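You operate a simulated robot arm through the tools that you are given. There is no shell and no other tool. Be economical: measure what you need, move in short steps, check, and stop when the job is done.

You run a simulated robot arm. Do the job below in one go: nothing can be reset, and whatever is moved stays where it is left.

## Task
Take the green grease tin from the green bench and leave it on the brown trolley. Then put the wood block from the green bench on the deck beside the belt roll. Then fetch the drain pan and set it on the roof of the white cabinet. Then take the worn sprocket and put it on the shelf under the brown trolley. Then fetch the white sprocket from the blue bench and set it on the plain cover. Then put the spacer box with the largest size on its label from the blue bench on the shelf under the black bench. Then fetch the purple arrow section from the centre shelf of the white cabinet and set it on the low shelf of the white cabinet. Then put one of the bolt boxes from the upper shelf of the white cabinet on the slide plate. Then take the steel boss and put it on top of the yellow wax pot. Then fetch the brass boss and stand it on the centre shelf of the white cabinet. Then take the aluminium boss and put it on the black bench. Then put the aluminium pillar on top of the small carton on the black bench. Then pull the scrap drawer open. The order counts. Set down upright: spacer box, bolt box, steel boss, brass boss, aluminium boss.

The check looks at the end state, three seconds after you hand in, the way a careful person would. Anything else that was tipped, shoved, dropped, spilled or broken makes it a failure. A push-on lid holds only when it is set on centred and level and pressed home; a screw cap is set on level and turned clockwise until tight.

## Robot
A 6-joint arm with a two-finger parallel gripper on a trunk, on a base that drives. Base frame: it is fixed to the floor where the robot stands at the start and does not move with it; the origin is under the middle of the robot, x ahead of it, y to its left, z up; the surface under the hand at the start is at about z = 800. Readings come in mm, rad, newtons and seconds.
With the tool pointing down near the work surface it reaches from about 320 to 700 mm from the robot's upright axis, wherever it stands. Its first joint turns from -2.897 to 2.897 rad. Places, roughly: aluminium boss (4x4x8 cm) [500, -4300, 900]; aluminium pillar (3x3x8 cm) [600, -4300, 900]; arrow section [-2250, -3500, 750]; black bench [600, -1300, 800]; bolt box [-2250, -3500, 1000]; brass boss (4x4x8 cm) [500, -4200, 900]; brown trolley [-900, 1400, 800]; centre shelf of the white cabinet [-2000, -3500, 800]; deck beside the belt roll [-3500, -500, 800]; drain pan (11x15x4 cm) [500, -1600, 500]; grease tin [500, 500, 750]; low shelf of the white cabinet [-2000, -3500, 400]; plain cover (12x15x2 cm) [-1200, -3500, 800]; roof of the white cabinet [-2000, -3400, 1400]; scrap drawer [500, -300, 700]; shelf under the black bench (120x22 cm) [540, -1340, 440]; shelf under the brown trolley [-900, 1400, 300]; slide plate (12x8x2 cm) [-1700, -3500, 1100]; small carton [500, -1500, 750]; spacer box [500, -3500, 750]; sprocket [500, -3250, 1000]; steel boss (4x4x8 cm) [500, -4100, 900]; wax pot [500, -3500, 500]; wood block (6x11x6 cm) [500, 0, 800]; worn sprocket (12x12x5 cm) [600, -3100, 900]. Payload 4.1 kg.
The TCP is the grasp point between the finger pads, 23 mm short of the fingertips. In the tool frame z runs along the fingers and y along their closing line. The gripper opens to 94 mm. The fingers are 38 mm wide and 10 mm thick; the gripper's body (54 by 96 mm) begins 39 mm behind the TCP.
Orientation is that of the tool frame in the base frame, as a unit quaternion [w, x, y, z]. With the fingers straight down and closing along the base's y, the tool's x points along the base's -x, its y along +y and its z along -z.

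## Interface
- The arm moves only by the tool step_arm. Its argument "rows" is a list of rows, each a list of 7 numbers: the turn, a rotation vector about the base's x, y, z in units of 120 degrees (1.0 is 120 degrees), then the shift along the base's x, y, z in units of 300 mm (1.0 is 300 mm), then the finger opening in mm, from 0 to 94. In form: [[rx, ry, rz, x, y, z, fingers], ...]. A call has 1 to 12 rows; each row is the pose to reach, as a shift and turn from the pose commanded when the call began. A call with a number of a shift or a turn outside -1 to 1 is refused whole. A row lasts 0.2 s, in which the tool goes at most 50 mm and 0.15 rad; a call with a longer step from one row to the next is refused whole, and so is a gripper value outside its range. Where a pose cannot be reached the arm comes as near as it can. A force on the tool above 40 N (or 10 N above the force at the start of the call, whichever is more), or a blocked arm, ends the call early, and 0.2 s more pass. Each finger travels about 45 mm/s and halts on what it meets, pressing with about 31 N; the grip force reading is that of the motor and also rises with nothing between the fingers. The clock runs only during rows and for 0.2 s after the last one: add rows that repeat a pose to give the fingers time. The reply holds the time, the measured pose of the TCP, the force on the tool along the base axes, the opening and the grip force, in the units named above and with some noise, with the torque about the TCP (base axes, N m) and any sound that the robot's microphone picked up.
- Cameras (640 x 400 px; columns grow to the right, rows downward): "scene" is now at [17.6, 146.1, 1432.4]; the picture's right is [-0.24, -0.97, 0.00], its down [-0.70, 0.18, -0.69] and it looks along [0.67, -0.17, -0.73] (base axes); focal length 288 px, centre (320, 200). "wrist" rides on the gripper at [86, 16, -74] in the tool frame; the picture's right is [-0.18, 0.98, 0.00], its down [-0.58, -0.11, -0.81] and it looks along [-0.79, -0.15, 0.59] (tool axes); focal length 243 px, centre (320, 200). There is no depth. A picture from a camera that has moved, and an enlarged one, comes with that camera's place and axes in the base frame and with its lens.
- capture(camera): a new picture of that camera. No time passes.
- slide_trunk(by): slides the trunk up (or, below 0, down) by that many mm; the arm and the scene camera ride with it, the base frame stays. It gives what a move gives, with no picture.
- steer(legs): drives the robot by 1 to 6 legs, each [ahead, turn to the left] in mm and rad, along the robot's own axes; the way and the turn of a leg run together, so that a leg with both is an arc; at most 1500 mm and 3.142 rad a leg. The arm and the cameras ride along, it lands a little off, and it stops where it bumps. It gives what a move gives.
- turn_head(pan, tilt): turns the head with the scene camera to pan (to the left, within 2.705 rad either way) and tilt (down, from -0.506 to 1.204), counted from straight ahead of the robot. It gives what a move gives.
- close_up(camera, box): a new picture of the part [left, top, right, bottom] of that camera's present view, enlarged. No time passes.
- hand_in(): hands the job in; it is judged then, once.

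Work in short steps. Places have to be worked out from the pictures, the camera data and where the tool is seen: move nearer, look again, correct. Check each grasp and each placing, and mend what went wrong. You have 577 turns and 360 pictures in all, those below and enlarged ones among them. Open the gripper and draw the arm clear of the work before you hand the job in, unless the task says otherwise; then end with one line.

The tools are called after "Emit:" as a command line: name --pt "numbers of a row" for each row, then --argument value for the rest, lists and objects as JSON in quotes. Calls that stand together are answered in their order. step_arm: Moves the arm, as the interface text tells. Its arguments: {"type":"object","properties":{"rows":{"type":"array"}},"required":["rows"]} The other tools are called the same way: slide_trunk (by) slides the trunk up or down; steer (legs) drives the base; turn_head (pan, tilt) turns the head that bears the scene camera; capture (camera) takes a picture; close_up (camera, box) takes an enlarged picture of a part of a camera's view; hand_in () hands the job in.

At the start:

```text
time: 0.0
eef_pos: [455.0, 2.8, 1097.3]
ee_rot: [0.0, 0.0, 1.0, 0.0]
force: [-0.5, -0.3, -0.2]
moment: [-0.01, -0.04, 0.01]
opening: 94.0
gripper_force: 0.1
trunk travel left (down, up): [-400.0, 190.0]
robot x, y, heading: [-1.8, -1.4, -0.003]
head pan, tilt: [-0.246, 0.813]
```

scene: 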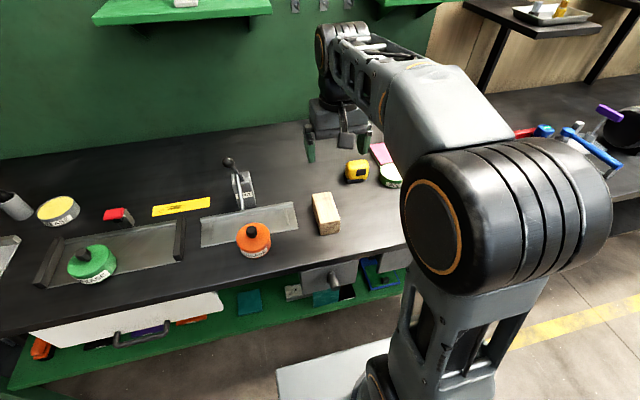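
wrist: 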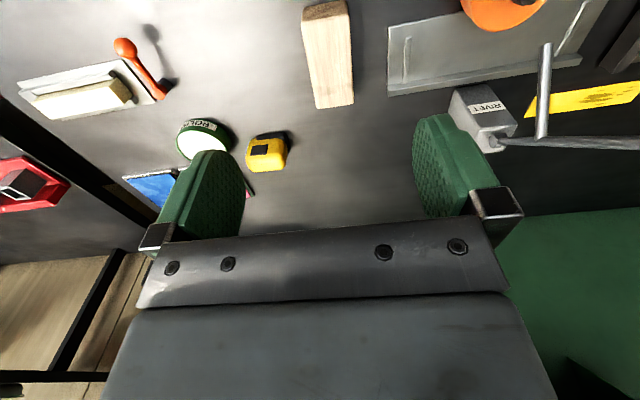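

I start by taking a closer look at the green grease tin and the wood block on the bench.

Emit:
close_up --camera "scene" --box '[0, 160, 240, 310]'

Emit:
close_up --camera "scene" --box '[200, 140, 440, 290]'

```text
2.67 times, centred on (120, 235) of scene
camera zoom: at [17.6, 146.1, 1432.4], right [-0.24, -0.97, 0.0], down [-0.7, 0.18, -0.69], along [0.67, -0.17, -0.73], focal length 767 px, centre (853, 107)
```

zoom: 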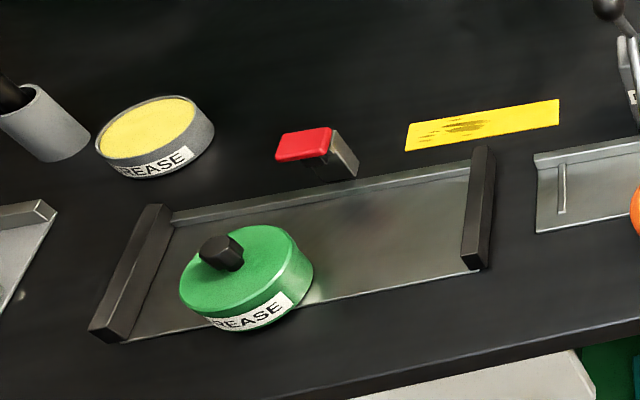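

```text
2.67 times, centred on (320, 215) of scene
camera zoom: at [17.6, 146.1, 1432.4], right [-0.24, -0.97, 0.0], down [-0.7, 0.18, -0.69], along [0.67, -0.17, -0.73], focal length 767 px, centre (320, 160)
```

zoom: 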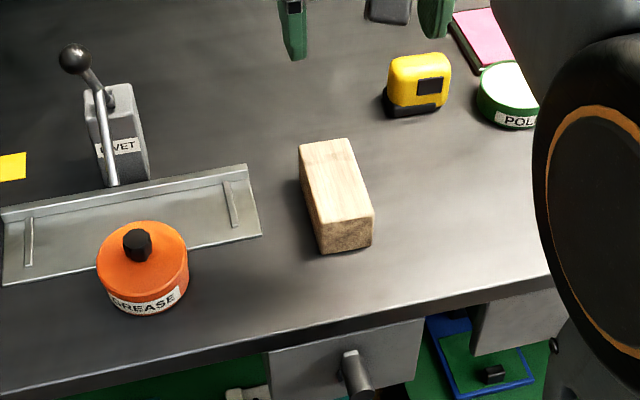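

The green tin sits at about [504, 582] on a tray, out of reach from here. I look around to see how the room is laid out before I drive.

Emit:
turn_head --pan 1.57 --tilt 0.5

Emit:
capture --camera "scene"

Emit:
turn_head --pan 2.6 --tilt 0.4

Emit:
capture --camera "scene"

Emit:
turn_head --pan -2.2 --tilt 0.3

Emit:
capture --camera "scene"

Emit:
turn_head --pan -1.3 --tilt 0.4

Emit:
capture --camera "scene"

```text
time: 1.8
eef_pos: [454.8, 2.2, 1097.1]
ee_rot: [0.0, 0.0, 1.0, 0.001]
force: [-0.6, 0.9, -0.5]
moment: [0.0, 0.0, 0.0]
opening: 94.1
gripper_force: 0.0
trunk travel left (down, up): [-400.0, 190.0]
robot x, y, heading: [1.8, -1.8, 0.001]
head pan, tilt: [1.571, 0.499]
```

```text
355 pictures are left
camera scene: at [-59.9, 256.7, 1459.5], right [1.0, 0.0, 0.0], down [0.0, -0.48, -0.88], along [0.0, 0.88, -0.48], focal length 288 px, centre (320, 200)
```

scene: 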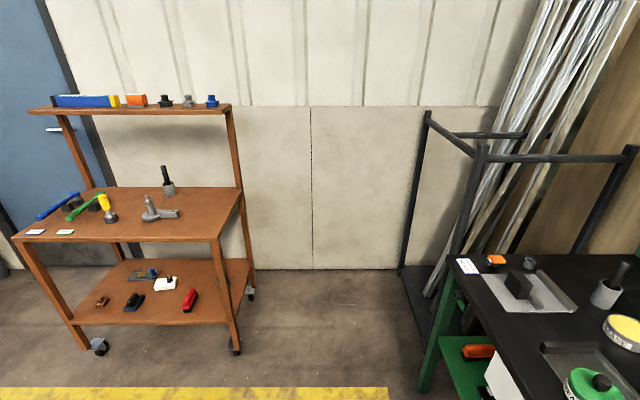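

```text
time: 3.1
eef_pos: [454.9, 3.0, 1096.7]
ee_rot: [0.001, 0.0, 1.0, 0.0]
force: [-0.4, 0.1, -0.1]
moment: [0.01, 0.02, 0.03]
opening: 93.8
gripper_force: 0.0
trunk travel left (down, up): [-400.0, 190.0]
robot x, y, heading: [-0.5, 0.4, -0.0]
head pan, tilt: [2.601, 0.4]
```

```text
354 pictures are left
camera scene: at [-139.3, 213.4, 1468.6], right [0.52, 0.86, 0.0], down [0.33, -0.2, -0.92], along [-0.79, 0.47, -0.39], focal length 288 px, centre (320, 200)
```

scene: 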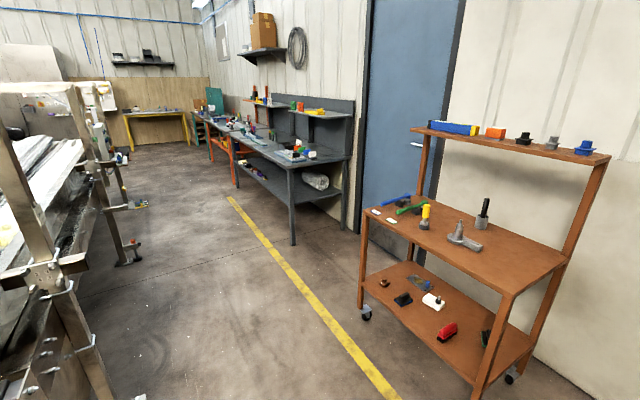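

```text
time: 6.9
eef_pos: [456.0, 2.5, 1097.4]
ee_rot: [0.0, -0.001, 1.0, 0.0]
force: [0.5, 0.6, 0.4]
moment: [-0.01, 0.0, -0.03]
opening: 94.0
gripper_force: 0.1
trunk travel left (down, up): [-400.0, 190.0]
robot x, y, heading: [2.6, -2.1, -0.003]
head pan, tilt: [-2.201, 0.3]
```

```text
353 pictures are left
camera scene: at [-114.9, 90.2, 1477.9], right [-0.81, 0.59, 0.0], down [0.17, 0.24, -0.96], along [-0.56, -0.77, -0.3], focal length 288 px, centre (320, 200)
```

scene: 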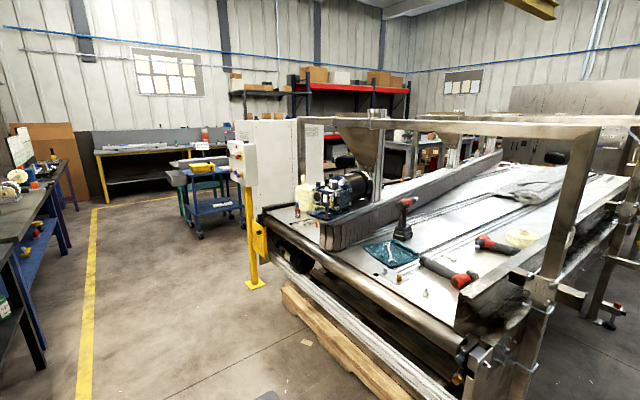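

```text
time: 8.1
eef_pos: [455.2, 2.4, 1097.9]
ee_rot: [0.0, -0.001, 1.0, 0.0]
force: [0.6, 0.3, 0.5]
moment: [0.05, 0.01, 0.0]
opening: 94.2
gripper_force: 0.1
trunk travel left (down, up): [-400.0, 190.0]
robot x, y, heading: [-2.4, -0.5, 0.001]
head pan, tilt: [-1.3, 0.4]
```

```text
352 pictures are left
camera scene: at [-35.2, 76.4, 1468.7], right [-0.96, -0.27, 0.0], down [-0.1, 0.37, -0.92], along [0.25, -0.89, -0.39], focal length 288 px, centre (320, 200)
```

scene: 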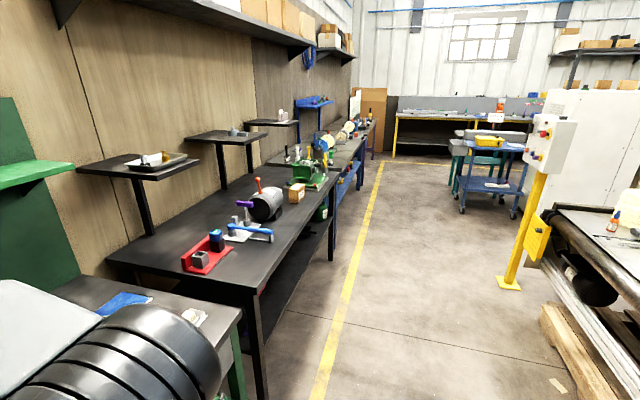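

The layout is clear: a machine lies behind me, the benches run along the +x wall and the trolley stands at +y. I go left to stand in front of the green tin.

Emit:
steer --legs '[[0, 1.571], [500, 0], [0, -1.571]]'

Emit:
turn_head --pan 0.1 --tilt 0.9

Emit:
capture --camera "scene"

Emit:
capture --camera "wrist"

```text
time: 18.6
eef_pos: [459.4, 498.5, 1097.3]
ee_rot: [0.0, -0.002, 1.0, 0.001]
force: [0.6, -0.7, -1.1]
moment: [0.03, -0.03, 0.06]
opening: 94.0
gripper_force: 0.0
trunk travel left (down, up): [-400.0, 190.0]
robot x, y, heading: [2.2, 496.0, 0.006]
head pan, tilt: [-1.3, 0.4]
```

```text
time: 20.2
eef_pos: [458.7, 497.3, 1097.4]
ee_rot: [0.0, -0.002, 1.0, 0.0]
force: [-0.5, -0.3, 0.0]
moment: [0.01, 0.0, -0.01]
opening: 94.1
gripper_force: 0.1
trunk travel left (down, up): [-400.0, 190.0]
robot x, y, heading: [0.6, 494.4, 0.003]
head pan, tilt: [0.099, 0.901]
```

```text
351 pictures are left
camera scene: at [17.3, 667.3, 1425.6], right [0.1, -0.99, 0.0], down [-0.78, -0.08, -0.62], along [0.62, 0.06, -0.78], focal length 288 px, centre (320, 200)
```

scene: 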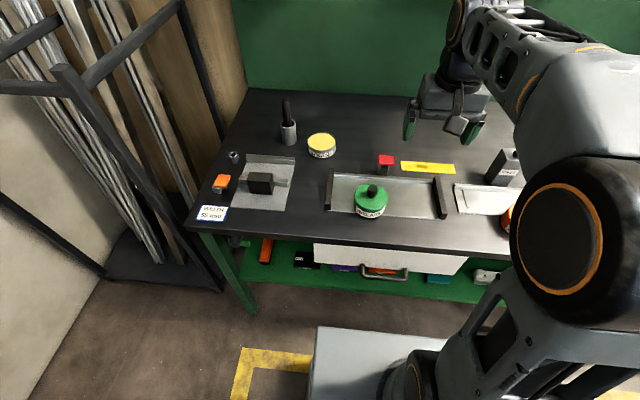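

```text
350 pictures are left
camera wrist: at [371.9, 514.5, 1173.2], right [0.18, 0.98, 0.0], down [0.58, -0.11, 0.81], along [0.79, -0.15, -0.59], focal length 243 px, centre (320, 200)
```

wrist: 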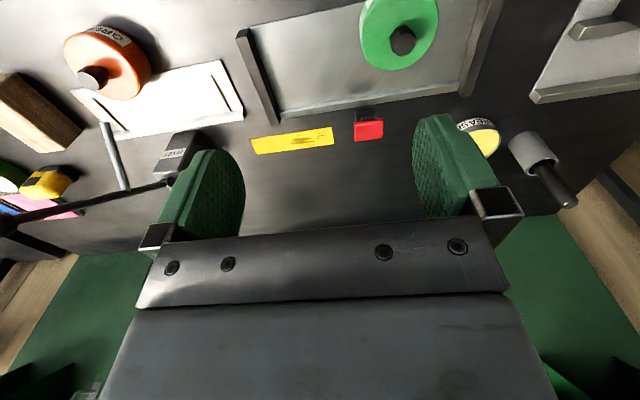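

From both cameras the tin's knob is near [503, 583]. I move above it and look again.

Emit:
step_arm --pt "0 0 0 0.037 0.072 -0.1 94" --pt "0 0 0 0.074 0.144 -0.2 94" --pt "0 0 0 0.11 0.215 -0.3 94" --pt "0 0 0 0.147 0.287 -0.39 94"

Emit:
capture --camera "wrist"

Emit:
close_up --camera "scene" --box '[300, 100, 460, 250]'

```text
time: 21.2
eef_pos: [502.6, 584.4, 980.7]
ee_rot: [0.0, -0.002, 1.0, 0.0]
force: [-0.5, 0.3, 0.0]
moment: [-0.02, 0.01, 0.01]
opening: 93.9
gripper_force: 0.1
trunk travel left (down, up): [-400.0, 190.0]
robot x, y, heading: [5.3, 492.4, 0.005]
head pan, tilt: [0.099, 0.901]
```

```text
349 pictures are left
camera wrist: at [416.4, 600.5, 1056.6], right [0.18, 0.98, 0.0], down [0.58, -0.11, 0.81], along [0.79, -0.15, -0.59], focal length 243 px, centre (320, 200)
```

wrist: 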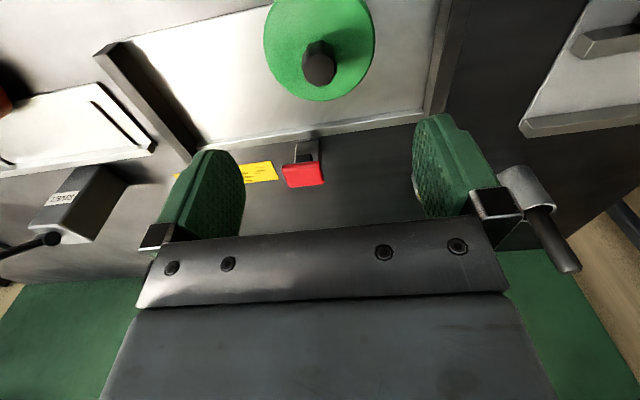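

```text
2.67 times, centred on (380, 175) of scene
camera zoom: at [17.3, 667.5, 1425.6], right [0.1, -0.99, 0.0], down [-0.78, -0.08, -0.62], along [0.62, 0.06, -0.78], focal length 767 px, centre (160, 267)
```

zoom: 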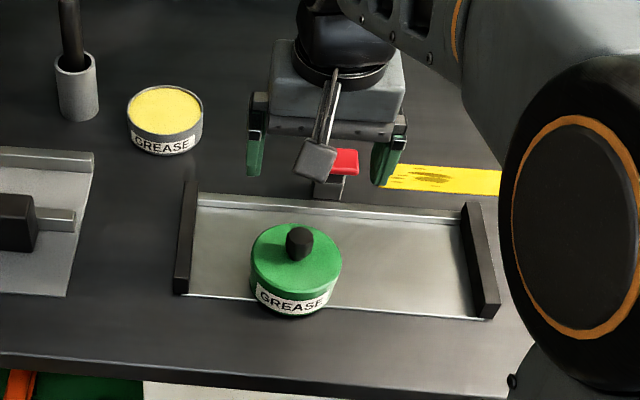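

The tin looks about 86 mm across with a knob on top; I enlarge it to find its height and whether the lid is separate.

Emit:
close_up --camera "scene" --box '[340, 170, 404, 230]'

Emit:
close_up --camera "wrist" --box '[240, 0, 400, 120]'

```text
6.67 times, centred on (372, 200) of scene
camera zoom: at [17.3, 667.5, 1425.6], right [0.1, -0.99, 0.0], down [-0.78, -0.08, -0.62], along [0.62, 0.06, -0.78], focal length 1917 px, centre (-27, 200)
```

zoom: 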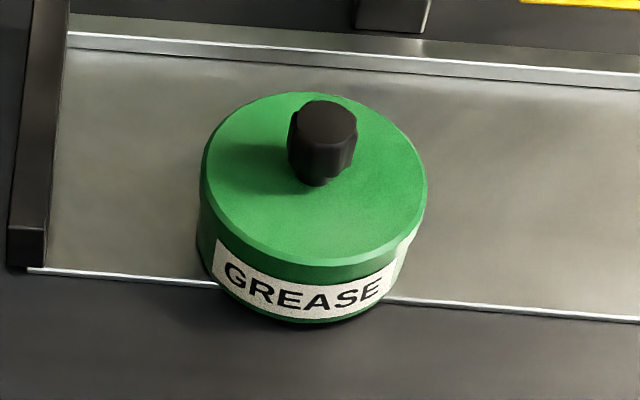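

```text
3.33 times, centred on (320, 60) of wrist
camera zoom: at [416.4, 600.5, 1056.6], right [0.18, 0.98, 0.0], down [0.58, -0.11, 0.81], along [0.79, -0.15, -0.59], focal length 809 px, centre (320, 667)
```

zoom: 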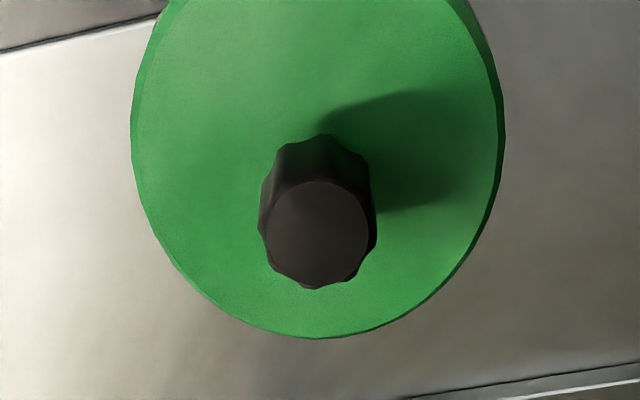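

The knob (about 26 mm, top near z 876) is a good handle. I go down around it and close gently.

Emit:
step_arm --pt "0 0 0 0 -0.003 -0.1 70" --pt "0 0 0 0 -0.005 -0.2 60" --pt "0 0 0 0 -0.005 -0.28 60" --pt "0 0 0 0 -0.005 -0.34 60"

Emit:
close_up --camera "scene" --box '[320, 130, 448, 230]'

Emit:
capture --camera "wrist"

```text
time: 22.2
eef_pos: [502.9, 582.2, 876.9]
ee_rot: [0.0, -0.002, 1.0, 0.0]
force: [-0.2, -1.2, 0.4]
moment: [0.01, -0.01, 0.0]
opening: 59.9
gripper_force: 0.0
trunk travel left (down, up): [-400.0, 190.0]
robot x, y, heading: [-1.1, 494.6, 0.005]
head pan, tilt: [0.099, 0.901]
```

```text
4.00 times, centred on (384, 180) of scene
camera zoom: at [17.3, 667.4, 1425.6], right [0.1, -0.99, 0.0], down [-0.78, -0.08, -0.62], along [0.62, 0.06, -0.78], focal length 1150 px, centre (64, 280)
```

zoom: 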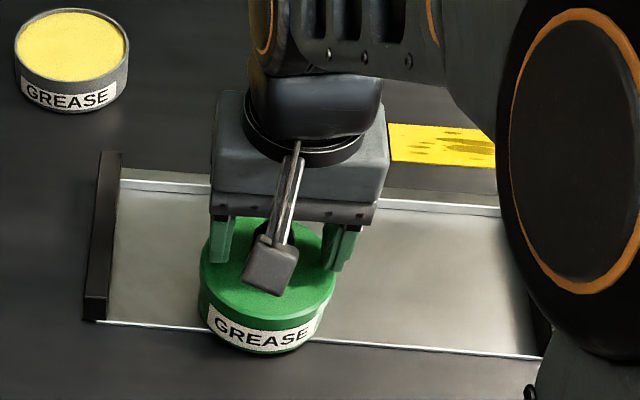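

```text
344 pictures are left
camera wrist: at [416.4, 598.1, 953.5], right [0.18, 0.98, 0.0], down [0.58, -0.11, 0.81], along [0.79, -0.15, -0.59], focal length 243 px, centre (320, 200)
```

wrist: 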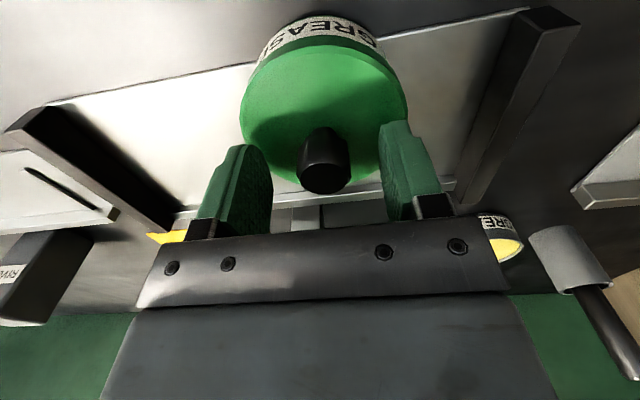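

The knob is centred between the fingers. I close.

Emit:
step_arm --pt "0 0 0 0 0.003 -0.003 45" --pt "0 0 0 0 0.003 -0.003 25" --pt "0 0 0 0 0.003 -0.003 10" --pt "0 0 0 0 0.003 -0.003 10" --pt "0 0 0 0 0.003 -0.003 10"

Emit:
step_arm --pt "0 0 0 0 0 0.03 10" --pt "0 0 0 0 0 0.06 10" --pt "0 0 0 0 0 0.1 10" --pt "0 0 0 0 0 0.1 10"

Emit:
close_up --camera "scene" --box '[320, 130, 448, 230]'

Emit:
capture --camera "wrist"

```text
time: 23.4
eef_pos: [501.2, 583.1, 877.1]
ee_rot: [0.0, -0.001, 1.0, 0.0]
force: [0.0, 0.0, 0.2]
moment: [0.0, 0.03, 0.02]
opening: 24.5
gripper_force: 30.8
trunk travel left (down, up): [-400.0, 190.0]
robot x, y, heading: [2.6, 493.2, 0.004]
head pan, tilt: [0.099, 0.901]
heard: snap
```

```text
time: 24.4
eef_pos: [502.7, 582.6, 908.0]
ee_rot: [0.0, -0.002, 1.0, 0.001]
force: [-0.5, -0.1, -0.3]
moment: [-0.01, 0.01, 0.0]
opening: 24.7
gripper_force: 31.8
trunk travel left (down, up): [-400.0, 190.0]
robot x, y, heading: [5.7, 495.2, 0.006]
head pan, tilt: [0.099, 0.901]
```

```text
4.00 times, centred on (384, 180) of scene
camera zoom: at [17.2, 667.4, 1425.6], right [0.1, -0.99, 0.0], down [-0.78, -0.08, -0.62], along [0.62, 0.06, -0.78], focal length 1150 px, centre (64, 280)
```

zoom: 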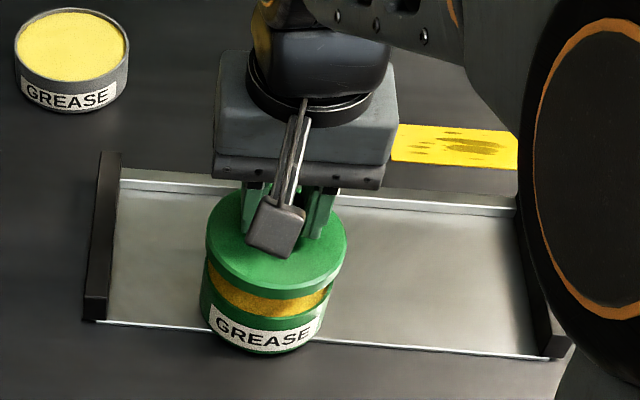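

```text
342 pictures are left
camera wrist: at [416.9, 599.5, 983.0], right [0.18, 0.98, 0.0], down [0.58, -0.11, 0.81], along [0.79, -0.15, -0.59], focal length 243 px, centre (320, 200)
```

wrist: 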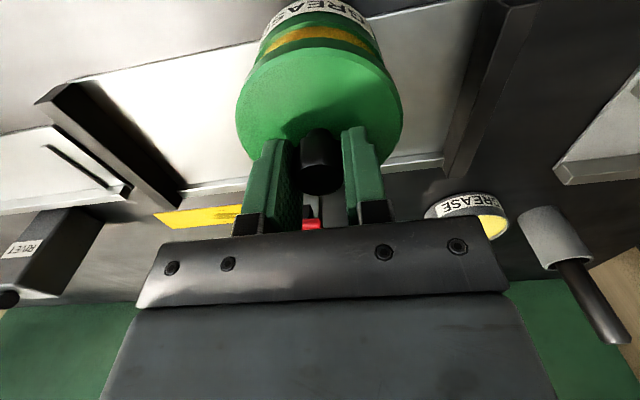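

The lid came loose from the tin, so I have to put it back and press it home, then grip the tin by its sides. I lower it straight down with a press.

Emit:
step_arm --pt "0 0 0 0 0 -0.04 10" --pt "0 0 0 0 0 -0.08 10" --pt "0 0 0 0 0 -0.1 10" --pt "0 0 0 0 0 -0.11 10" --pt "0 0 0 0 0 -0.12 10" --pt "0 0 0 0 0 -0.13 10" --pt "0 0 0 0 0 -0.14 10"

Emit:
close_up --camera "scene" --box '[320, 130, 448, 230]'

```text
time: 25.9
eef_pos: [502.8, 584.9, 869.9]
ee_rot: [0.004, -0.002, 1.0, 0.0]
force: [-6.8, -1.9, 16.3]
moment: [-0.35, 0.82, -0.04]
opening: 24.8
gripper_force: 30.8
trunk travel left (down, up): [-400.0, 190.0]
robot x, y, heading: [3.9, 490.9, -0.0]
head pan, tilt: [0.099, 0.901]
heard: snap
stopped in row 7: the force on the tool passed its limit at 46 N (the readings are from after the stop); the commanded pose is now the measured one
```

```text
4.00 times, centred on (384, 180) of scene
camera zoom: at [15.3, 667.0, 1425.5], right [0.1, -0.99, 0.0], down [-0.78, -0.08, -0.62], along [0.62, 0.06, -0.78], focal length 1150 px, centre (64, 280)
```

zoom: 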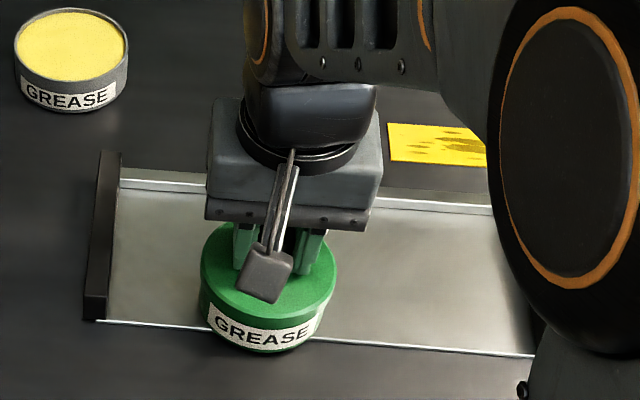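

The lid snapped home. I release, rise a little and look at where the tin's sides are relative to the wide-open fingers.

Emit:
step_arm --pt "0 0 0 0 0 0 45" --pt "0 0 0 0 0 0 45" --pt "0 0 0 0 0 0.05 60" --pt "0 0 0 0 0 0.08 94" --pt "0 0 0 0 0 0.08 94" --pt "0 0 0 0 0 0.08 94"

Emit:
capture --camera "wrist"

Emit:
close_up --camera "scene" --box '[330, 150, 426, 225]'

```text
time: 27.3
eef_pos: [505.0, 583.1, 893.1]
ee_rot: [0.003, -0.002, 1.0, 0.0]
force: [-0.4, -0.5, 0.0]
moment: [0.0, -0.04, 0.02]
opening: 94.2
gripper_force: 0.0
trunk travel left (down, up): [-400.0, 190.0]
robot x, y, heading: [0.2, 495.5, 0.005]
head pan, tilt: [0.099, 0.901]
```

```text
340 pictures are left
camera wrist: at [417.5, 598.6, 968.3], right [0.18, 0.98, 0.0], down [0.58, -0.11, 0.81], along [0.8, -0.15, -0.59], focal length 243 px, centre (320, 200)
```

wrist: 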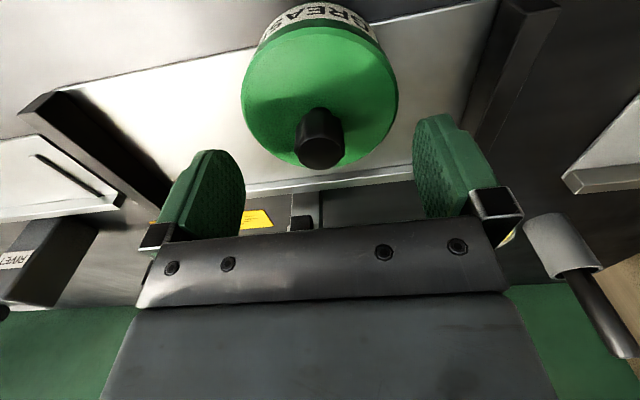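

```text
5.33 times, centred on (378, 188) of scene
camera zoom: at [17.3, 667.4, 1425.6], right [0.1, -0.99, 0.0], down [-0.78, -0.08, -0.62], along [0.62, 0.06, -0.78], focal length 1534 px, centre (11, 267)
```

zoom: 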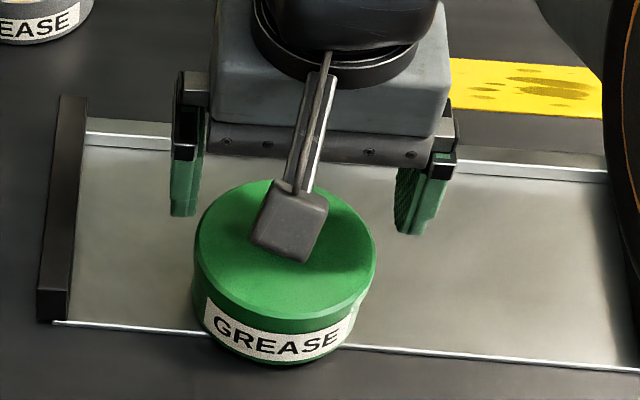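

Before going further down I lower until the tips are just above the lid and check the clearance on each side.

Emit:
step_arm --pt "0 0 0 0 0 -0.05 94" --pt "0 0 0 0 0 -0.06 94"

Emit:
capture --camera "wrist"

Emit:
close_up --camera "scene" --box '[330, 150, 426, 225]'

```text
time: 27.9
eef_pos: [504.8, 583.7, 874.9]
ee_rot: [0.003, -0.002, 1.0, 0.001]
force: [-0.4, -0.2, 0.1]
moment: [-0.01, -0.02, 0.0]
opening: 93.9
gripper_force: 0.1
trunk travel left (down, up): [-400.0, 190.0]
robot x, y, heading: [3.0, 494.4, 0.005]
head pan, tilt: [0.099, 0.901]
```

```text
338 pictures are left
camera wrist: at [417.7, 598.9, 950.3], right [0.18, 0.98, 0.0], down [0.58, -0.11, 0.81], along [0.8, -0.15, -0.59], focal length 243 px, centre (320, 200)
```

wrist: 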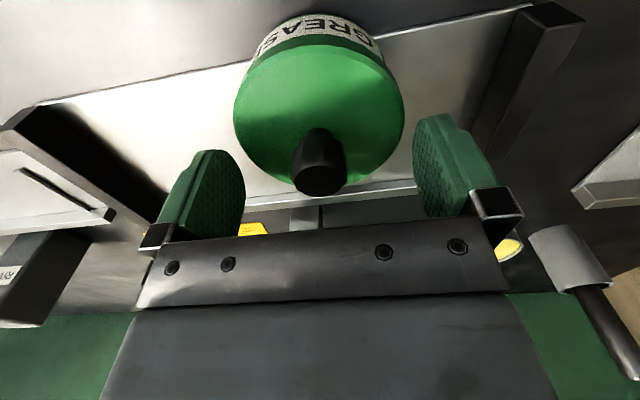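

```text
5.33 times, centred on (378, 188) of scene
camera zoom: at [17.4, 667.5, 1425.6], right [0.1, -0.99, 0.0], down [-0.78, -0.08, -0.62], along [0.62, 0.06, -0.78], focal length 1534 px, centre (11, 267)
```

zoom: 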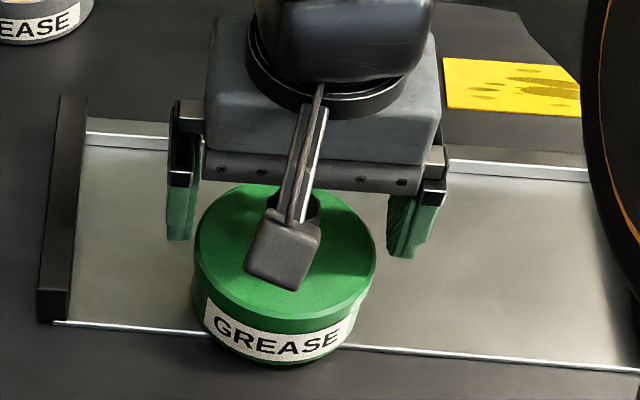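

Clearance looks like a few millimetres each side. I go down in small steps and watch the force.

Emit:
step_arm --pt "0 0 0 -0.006 0 -0.01 94" --pt "0 0 0 -0.006 0 -0.02 94" --pt "0 0 0 -0.006 0 -0.03 94"

Emit:
capture --camera "wrist"

Emit:
close_up --camera "scene" --box '[330, 150, 426, 225]'

```text
time: 28.7
eef_pos: [502.8, 583.5, 866.9]
ee_rot: [0.004, -0.003, 1.0, 0.001]
force: [0.4, -0.4, -0.1]
moment: [0.03, 0.0, 0.01]
opening: 94.0
gripper_force: 0.0
trunk travel left (down, up): [-400.0, 190.0]
robot x, y, heading: [6.5, 491.9, 0.006]
head pan, tilt: [0.099, 0.901]
```

```text
336 pictures are left
camera wrist: at [416.2, 599.5, 941.9], right [0.18, 0.98, 0.0], down [0.58, -0.11, 0.81], along [0.8, -0.15, -0.59], focal length 243 px, centre (320, 200)
```

wrist: 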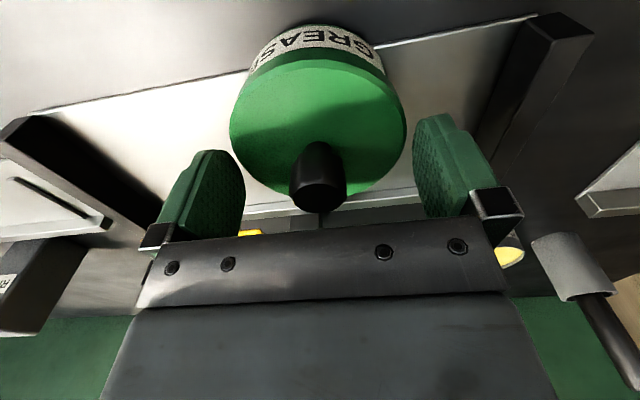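

```text
5.33 times, centred on (378, 188) of scene
camera zoom: at [17.3, 667.4, 1425.6], right [0.1, -0.99, 0.0], down [-0.78, -0.08, -0.62], along [0.62, 0.06, -0.78], focal length 1534 px, centre (11, 267)
```

zoom: 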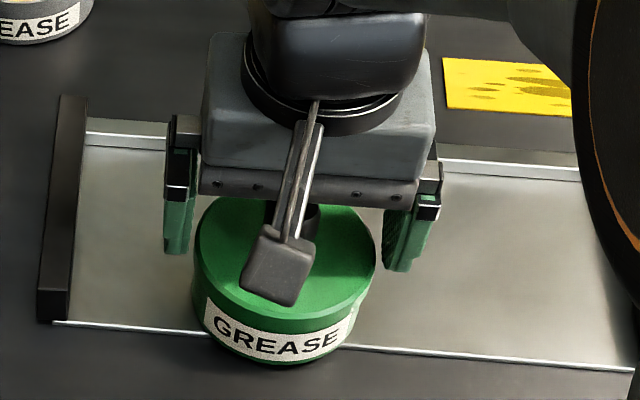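

Both fingers are passing down beside the tin with no contact. I go on down to about z 842.

Emit:
step_arm --pt "0 0 0 0 0.003 -0.02 94" --pt "0 0 0 0 0.003 -0.04 94" --pt "0 0 0 0 0.003 -0.06 94" --pt "0 0 0 0 0.003 -0.08 94"

Emit:
capture --camera "wrist"

Emit:
close_up --camera "scene" --box '[330, 150, 426, 225]'

```text
time: 29.7
eef_pos: [502.4, 584.9, 843.9]
ee_rot: [0.003, -0.001, 1.0, 0.0]
force: [0.1, 0.2, -0.1]
moment: [-0.01, 0.0, -0.01]
opening: 94.1
gripper_force: 0.1
trunk travel left (down, up): [-400.0, 190.0]
robot x, y, heading: [-0.8, 494.3, 0.001]
head pan, tilt: [0.099, 0.901]
```

```text
334 pictures are left
camera wrist: at [415.9, 600.8, 917.5], right [0.18, 0.98, 0.0], down [0.58, -0.11, 0.81], along [0.8, -0.15, -0.59], focal length 243 px, centre (320, 200)
```

wrist: 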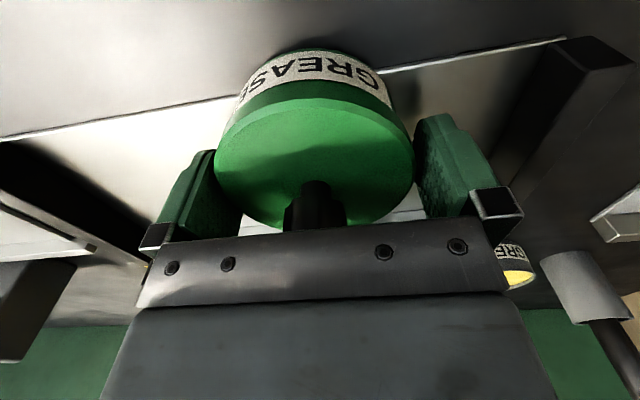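

```text
5.33 times, centred on (378, 188) of scene
camera zoom: at [17.3, 667.4, 1425.6], right [0.1, -0.99, 0.0], down [-0.78, -0.08, -0.62], along [0.62, 0.06, -0.78], focal length 1534 px, centre (11, 267)
```

zoom: 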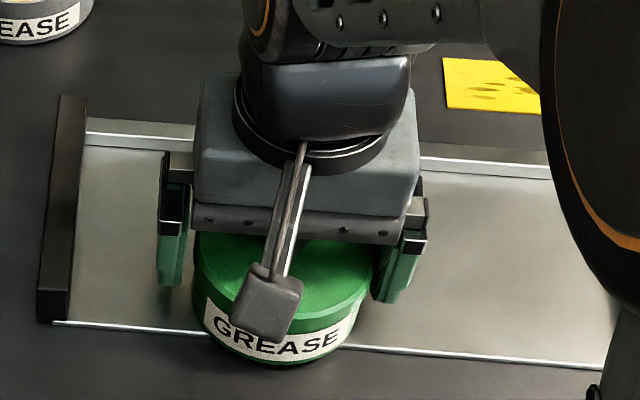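

Straddling it cleanly. I lower 4 mm more, close and test-lift.

Emit:
step_arm --pt "0 0 0 0 0 -0.013 94" --pt "0 0 0 0 0 -0.013 85" --pt "0 0 0 0 0 -0.013 80" --pt "0 0 0 0 0 -0.013 80"

Emit:
step_arm --pt "0 0 0 0 0 0.04 78" --pt "0 0 0 0 0 0.1 78" --pt "0 0 0 0 0 0.2 78" --pt "0 0 0 0 0 0.2 78"

Emit:
capture --camera "wrist"

Emit:
close_up --camera "scene" --box '[320, 130, 448, 230]'

```text
time: 30.7
eef_pos: [503.2, 584.4, 839.6]
ee_rot: [0.004, -0.001, 1.0, 0.001]
force: [0.9, -4.2, 8.7]
moment: [-0.02, 0.0, -0.01]
opening: 86.5
gripper_force: 31.1
trunk travel left (down, up): [-400.0, 190.0]
robot x, y, heading: [0.3, 496.1, 0.002]
head pan, tilt: [0.099, 0.901]
```

```text
time: 31.7
eef_pos: [501.4, 584.0, 898.1]
ee_rot: [0.003, -0.002, 1.0, 0.001]
force: [-0.1, 0.1, -0.4]
moment: [-0.01, 0.0, 0.03]
opening: 86.4
gripper_force: 31.2
trunk travel left (down, up): [-400.0, 190.0]
robot x, y, heading: [1.7, 495.7, 0.004]
head pan, tilt: [0.099, 0.901]
heard: snap
```

```text
332 pictures are left
camera wrist: at [415.0, 600.2, 974.0], right [0.18, 0.98, 0.0], down [0.58, -0.11, 0.81], along [0.8, -0.15, -0.59], focal length 243 px, centre (320, 200)
```

wrist: 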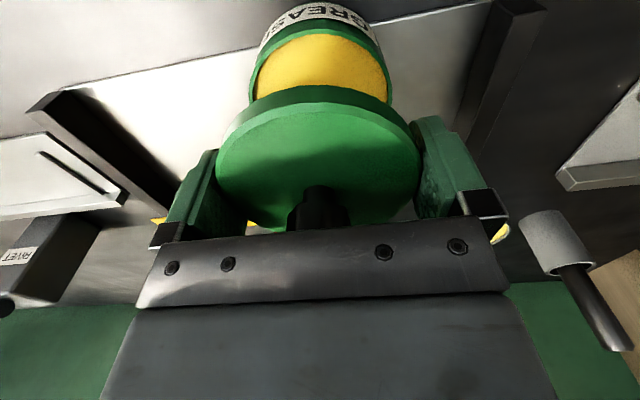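

```text
4.00 times, centred on (384, 180) of scene
camera zoom: at [17.2, 667.4, 1425.6], right [0.1, -0.99, 0.0], down [-0.78, -0.08, -0.62], along [0.62, 0.06, -0.78], focal length 1150 px, centre (64, 280)
```

zoom: 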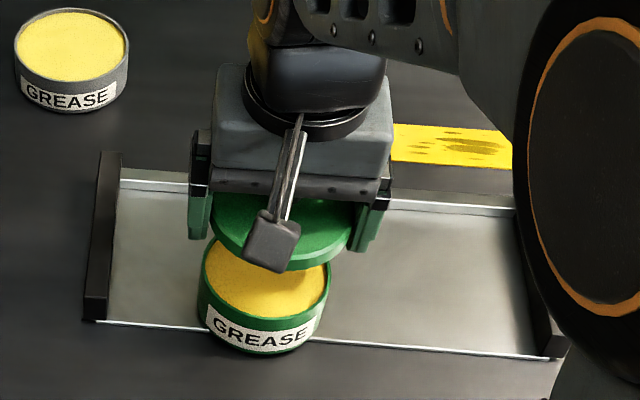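

The lid's rim is wider than the tin, so any side grip only lifts the lid. The plan is to set the lid aside, carry the open tin, then bring the lid and press it on. I rest it loosely back to regrip it by the knob.

Emit:
step_arm --pt "0 0 0 0 0 -0.06 78" --pt "0 0 0 0 0 -0.12 78" --pt "0 0 0 0 0 -0.17 78" --pt "0 0 0 0 0 -0.185 78" --pt "0 0 0 0 0 -0.185 94" --pt "0 0 0 0 0 -0.185 94"

Emit:
close_up --camera "scene" --box '[320, 130, 448, 230]'

```text
time: 33.1
eef_pos: [502.6, 584.6, 842.9]
ee_rot: [0.004, -0.002, 1.0, 0.001]
force: [-0.5, 0.8, 0.1]
moment: [-0.02, -0.02, 0.0]
opening: 94.0
gripper_force: 0.1
trunk travel left (down, up): [-400.0, 190.0]
robot x, y, heading: [6.2, 495.3, 0.005]
head pan, tilt: [0.099, 0.901]
```

```text
4.00 times, centred on (384, 180) of scene
camera zoom: at [17.3, 667.4, 1425.6], right [0.1, -0.99, 0.0], down [-0.78, -0.08, -0.62], along [0.62, 0.06, -0.78], focal length 1150 px, centre (64, 280)
```

zoom: 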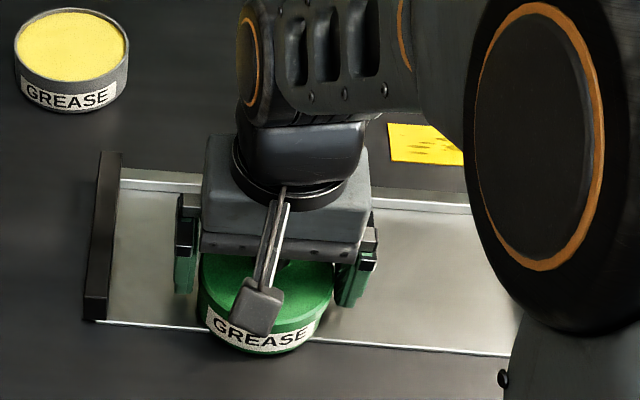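

The lid rests on the tin. I rise, grip the knob and carry the lid to the right on the tray, to y about 460.

Emit:
step_arm --pt "0 0 0 0 0 0.06 94" --pt "0 0 0 0 0 0.107 94" --pt "0 0 0 0 0 0.107 60" --pt "0 0 0 0 0 0.107 30" --pt "0 0 0 0 0 0.107 10" --pt "0 0 0 0 0 0.107 10" --pt "0 0 0 0 0 0.107 10" --pt "0 0 0 0 0 0.14 10" --pt "0 0 0 0 0 0.2 10" --pt "0 0 0 0 0 0.3 10"

Emit:
close_up --camera "scene" --box '[320, 130, 448, 230]'

Emit:
capture --camera "wrist"

```text
time: 35.3
eef_pos: [501.5, 587.4, 933.0]
ee_rot: [0.004, -0.002, 1.0, 0.001]
force: [0.1, -0.5, 0.1]
moment: [-0.01, 0.03, 0.01]
opening: 24.4
gripper_force: 31.0
trunk travel left (down, up): [-400.0, 190.0]
robot x, y, heading: [6.0, 494.5, 0.002]
head pan, tilt: [0.099, 0.901]
```

```text
4.00 times, centred on (384, 180) of scene
camera zoom: at [17.4, 667.4, 1425.6], right [0.1, -0.99, 0.0], down [-0.78, -0.08, -0.62], along [0.62, 0.06, -0.78], focal length 1150 px, centre (64, 280)
```

zoom: 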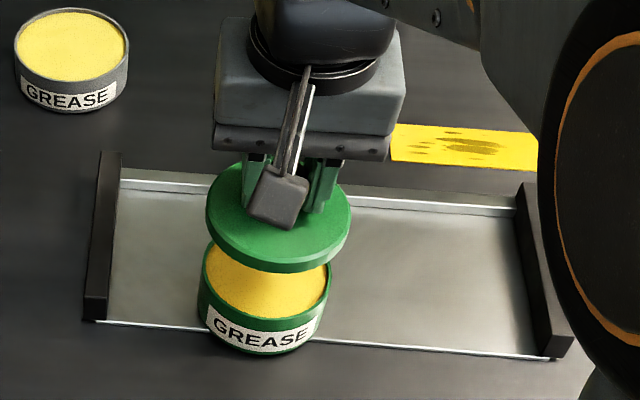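

```text
328 pictures are left
camera wrist: at [415.1, 601.8, 1006.9], right [0.18, 0.98, 0.0], down [0.58, -0.11, 0.81], along [0.8, -0.15, -0.59], focal length 243 px, centre (320, 200)
```

wrist: 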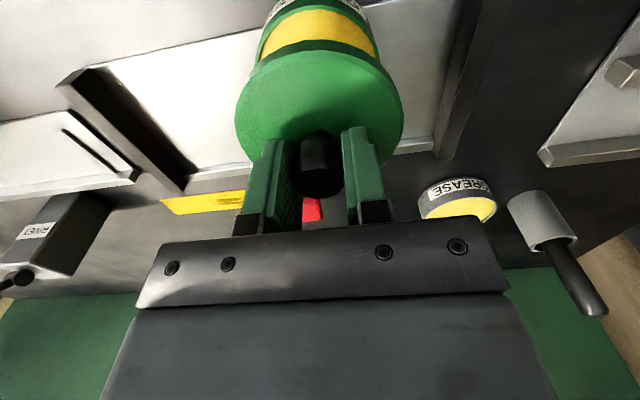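

The lid is held by the knob. I move it to about [538, 462] over the tray and lower it.

Emit:
step_arm --pt "0 0 0 0.03 -0.12 0 10" --pt "0 0 0 0.06 -0.25 0 10" --pt "0 0 0 0.12 -0.36 0 10" --pt "0 0 0 0.12 -0.417 -0.05 10" --pt "0 0 0 0.12 -0.417 -0.15 10" --pt "0 0 0 0.12 -0.417 -0.23 10" --pt "0 0 0 0.12 -0.417 -0.26 10"

Emit:
close_up --camera "scene" --box '[320, 130, 480, 230]'

```text
time: 36.9
eef_pos: [536.8, 459.7, 855.4]
ee_rot: [0.004, -0.002, 1.0, 0.001]
force: [0.7, 0.2, 0.3]
moment: [-0.01, 0.0, -0.02]
opening: 24.4
gripper_force: 31.1
trunk travel left (down, up): [-400.0, 190.0]
robot x, y, heading: [2.2, 497.6, 0.001]
head pan, tilt: [0.099, 0.901]
```

```text
4.00 times, centred on (400, 180) of scene
camera zoom: at [17.4, 667.4, 1425.6], right [0.1, -0.99, 0.0], down [-0.78, -0.08, -0.62], along [0.62, 0.06, -0.78], focal length 1150 px, centre (0, 280)
```

zoom: 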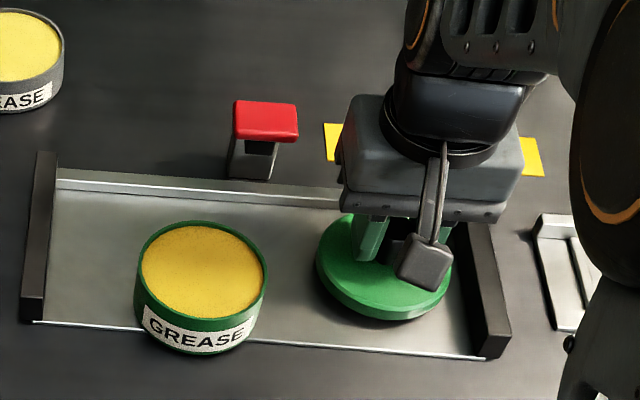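

Nearly down. I lower in small steps until it touches, then open.

Emit:
step_arm --pt "0 0 0 0 0 -0.01 10" --pt "0 0 0 0 0 -0.02 10" --pt "0 0 0 0 0 -0.03 10" --pt "0 0 0 0 0 -0.04 10"

Emit:
close_up --camera "scene" --box '[320, 130, 480, 230]'

```text
time: 37.9
eef_pos: [538.0, 460.3, 843.4]
ee_rot: [0.003, -0.002, 1.0, 0.0]
force: [-0.4, -0.3, -0.5]
moment: [0.0, 0.01, 0.04]
opening: 24.4
gripper_force: 31.3
trunk travel left (down, up): [-400.0, 190.0]
robot x, y, heading: [2.1, 492.6, 0.004]
head pan, tilt: [0.099, 0.901]
```

```text
4.00 times, centred on (400, 180) of scene
camera zoom: at [17.4, 667.4, 1425.6], right [0.1, -0.99, 0.0], down [-0.78, -0.08, -0.62], along [0.62, 0.06, -0.78], focal length 1150 px, centre (0, 280)
```

zoom: 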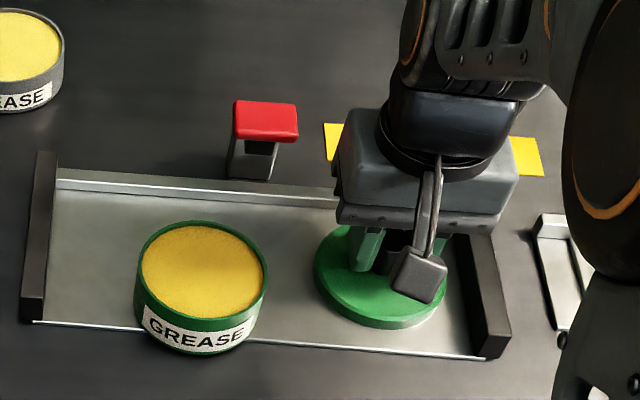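

Emit:
step_arm --pt "0 0 0 0 0 -0.01 10" --pt "0 0 0 0 0 -0.02 10" --pt "0 0 0 0 0 -0.03 10" --pt "0 0 0 0 0 -0.04 10"

```text
time: 38.9
eef_pos: [538.3, 459.7, 834.6]
ee_rot: [0.007, -0.002, 1.0, 0.0]
force: [0.2, 0.4, 24.6]
moment: [-0.13, 0.34, 0.02]
opening: 24.5
gripper_force: 30.9
trunk travel left (down, up): [-400.0, 190.0]
robot x, y, heading: [2.6, 493.8, 0.001]
head pan, tilt: [0.099, 0.901]
```

Contact at z 835. I open, rise and go back over the open tin.

Emit:
step_arm --pt "0 0 0 0 0 0.01 30" --pt "0 0 0 0 0 0.01 50" --pt "0 0 0 0 0 0.01 60" --pt "0 0 0 0 0 0.15 70" --pt "0 0 0 0 0.0 0.22 94" --pt "0 0 0 -0.04 0.14 0.22 94" --pt "0 0 0 -0.08 0.28 0.22 94" --pt "0 0 0 -0.118 0.412 0.22 94" --pt "0 0 0 -0.118 0.412 0.13 94"

Emit:
capture --camera "wrist"

Emit:
close_up --camera "scene" --box '[320, 130, 480, 230]'

```text
time: 40.9
eef_pos: [502.6, 582.9, 870.4]
ee_rot: [0.002, -0.001, 1.0, 0.001]
force: [0.5, -0.2, 0.4]
moment: [0.0, -0.02, -0.02]
opening: 93.8
gripper_force: 0.1
trunk travel left (down, up): [-400.0, 190.0]
robot x, y, heading: [6.7, 491.7, 0.0]
head pan, tilt: [0.099, 0.901]
```

```text
325 pictures are left
camera wrist: at [416.3, 599.0, 946.0], right [0.18, 0.98, 0.0], down [0.58, -0.11, 0.81], along [0.8, -0.15, -0.59], focal length 243 px, centre (320, 200)
```

wrist: 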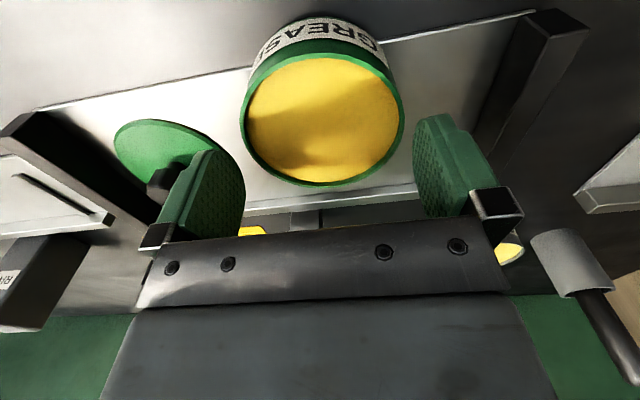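

```text
4.00 times, centred on (400, 180) of scene
camera zoom: at [17.2, 667.6, 1425.6], right [0.1, -0.99, 0.0], down [-0.78, -0.08, -0.62], along [0.62, 0.06, -0.78], focal length 1150 px, centre (0, 280)
```

zoom: 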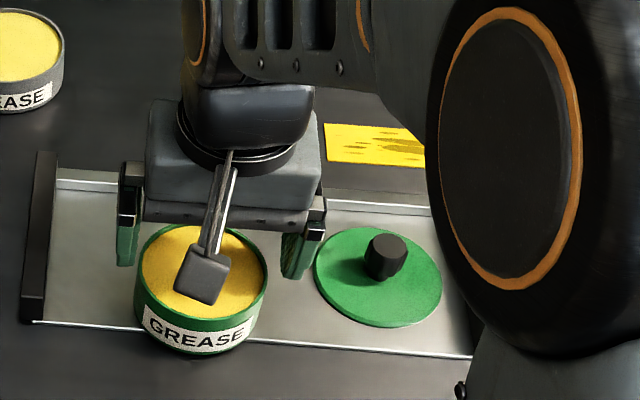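

Well aligned over the tin. I go down to z 832 and close.

Emit:
step_arm --pt "0 0 0 0 0.003 -0.04 94" --pt "0 0 0 0 0.003 -0.08 94" --pt "0 0 0 0 0.003 -0.11 94" --pt "0 0 0 0 0.003 -0.13 94" --pt "0 0 0 0 0.003 -0.13 85" --pt "0 0 0 0 0.003 -0.13 75" --pt "0 0 0 0 0.003 -0.13 70" --pt "0 0 0 0 0.003 -0.13 70"

Emit:
step_arm --pt "0 0 0 0 0 0.03 70" --pt "0 0 0 0 0 0.08 70" --pt "0 0 0 0 0 0.18 70" --pt "0 0 0 0 0 0.3 70" --pt "0 0 0 0 0 0.4 70"

Emit:
capture --camera "scene"

```text
time: 42.7
eef_pos: [502.4, 583.5, 831.3]
ee_rot: [0.004, -0.002, 1.0, 0.001]
force: [-0.2, 0.4, 0.6]
moment: [-0.09, -0.06, 0.03]
opening: 83.1
gripper_force: 31.0
trunk travel left (down, up): [-400.0, 190.0]
robot x, y, heading: [0.8, 490.4, 0.0]
head pan, tilt: [0.099, 0.901]
```

```text
time: 43.9
eef_pos: [504.9, 585.0, 950.4]
ee_rot: [0.003, -0.002, 1.0, 0.0]
force: [-0.3, -0.7, -2.5]
moment: [0.0, -0.03, -0.01]
opening: 83.4
gripper_force: 31.3
trunk travel left (down, up): [-400.0, 190.0]
robot x, y, heading: [3.7, 493.9, 0.001]
head pan, tilt: [0.099, 0.901]
```

```text
323 pictures are left
camera scene: at [17.4, 667.4, 1425.6], right [0.1, -0.99, 0.0], down [-0.78, -0.08, -0.62], along [0.62, 0.06, -0.78], focal length 288 px, centre (320, 200)
```

scene: 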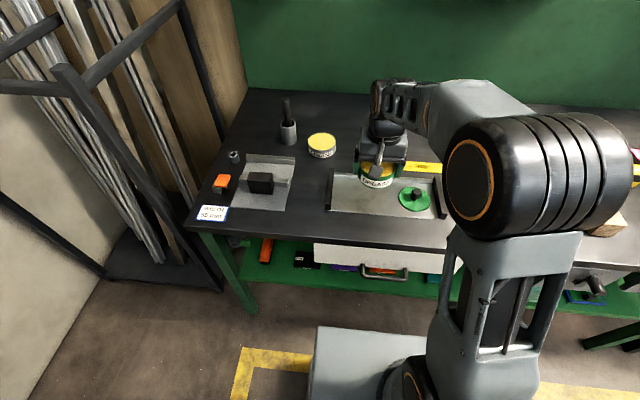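

The tin is in hand. I drive to stand in front of the brown trolley, facing +y at about [-680, 690].

Emit:
steer --legs '[[0, 2.862], [707, 0], [0, -1.291]]'

Emit:
turn_head --pan 0.0 --tilt 0.7

Emit:
capture --camera "scene"

Emit:
capture --camera "wrist"

```text
time: 57.8
eef_pos: [-777.0, 1137.5, 951.3]
ee_rot: [-0.002, 0.722, -0.692, -0.003]
force: [1.3, 0.1, -2.3]
moment: [0.01, 0.01, 0.01]
opening: 83.3
gripper_force: 31.3
trunk travel left (down, up): [-400.0, 190.0]
robot x, y, heading: [-664.4, 642.0, 1.615]
head pan, tilt: [0.099, 0.901]
```

```text
time: 58.5
eef_pos: [-776.3, 1136.8, 950.2]
ee_rot: [-0.003, 0.723, -0.691, -0.003]
force: [-0.4, -0.3, -2.3]
moment: [0.05, -0.02, 0.01]
opening: 83.3
gripper_force: 31.1
trunk travel left (down, up): [-400.0, 190.0]
robot x, y, heading: [-667.6, 643.0, 1.611]
head pan, tilt: [0.0, 0.7]
```

```text
322 pictures are left
camera scene: at [-833.5, 657.6, 1441.7], right [1.0, 0.04, 0.0], down [0.03, -0.64, -0.76], along [-0.03, 0.76, -0.64], focal length 288 px, centre (320, 200)
```

scene: 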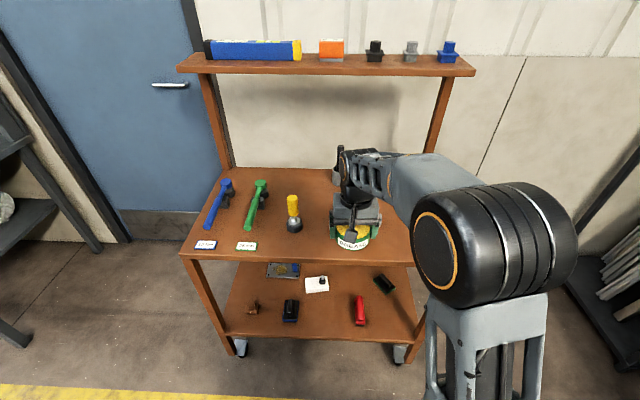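

```text
321 pictures are left
camera wrist: at [-788.9, 1050.2, 1025.5], right [-0.99, 0.14, 0.0], down [0.08, 0.58, 0.81], along [0.11, 0.8, -0.59], focal length 243 px, centre (320, 200)
```

wrist: 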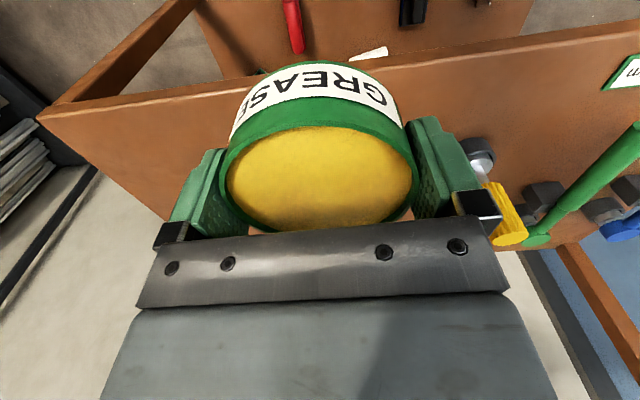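

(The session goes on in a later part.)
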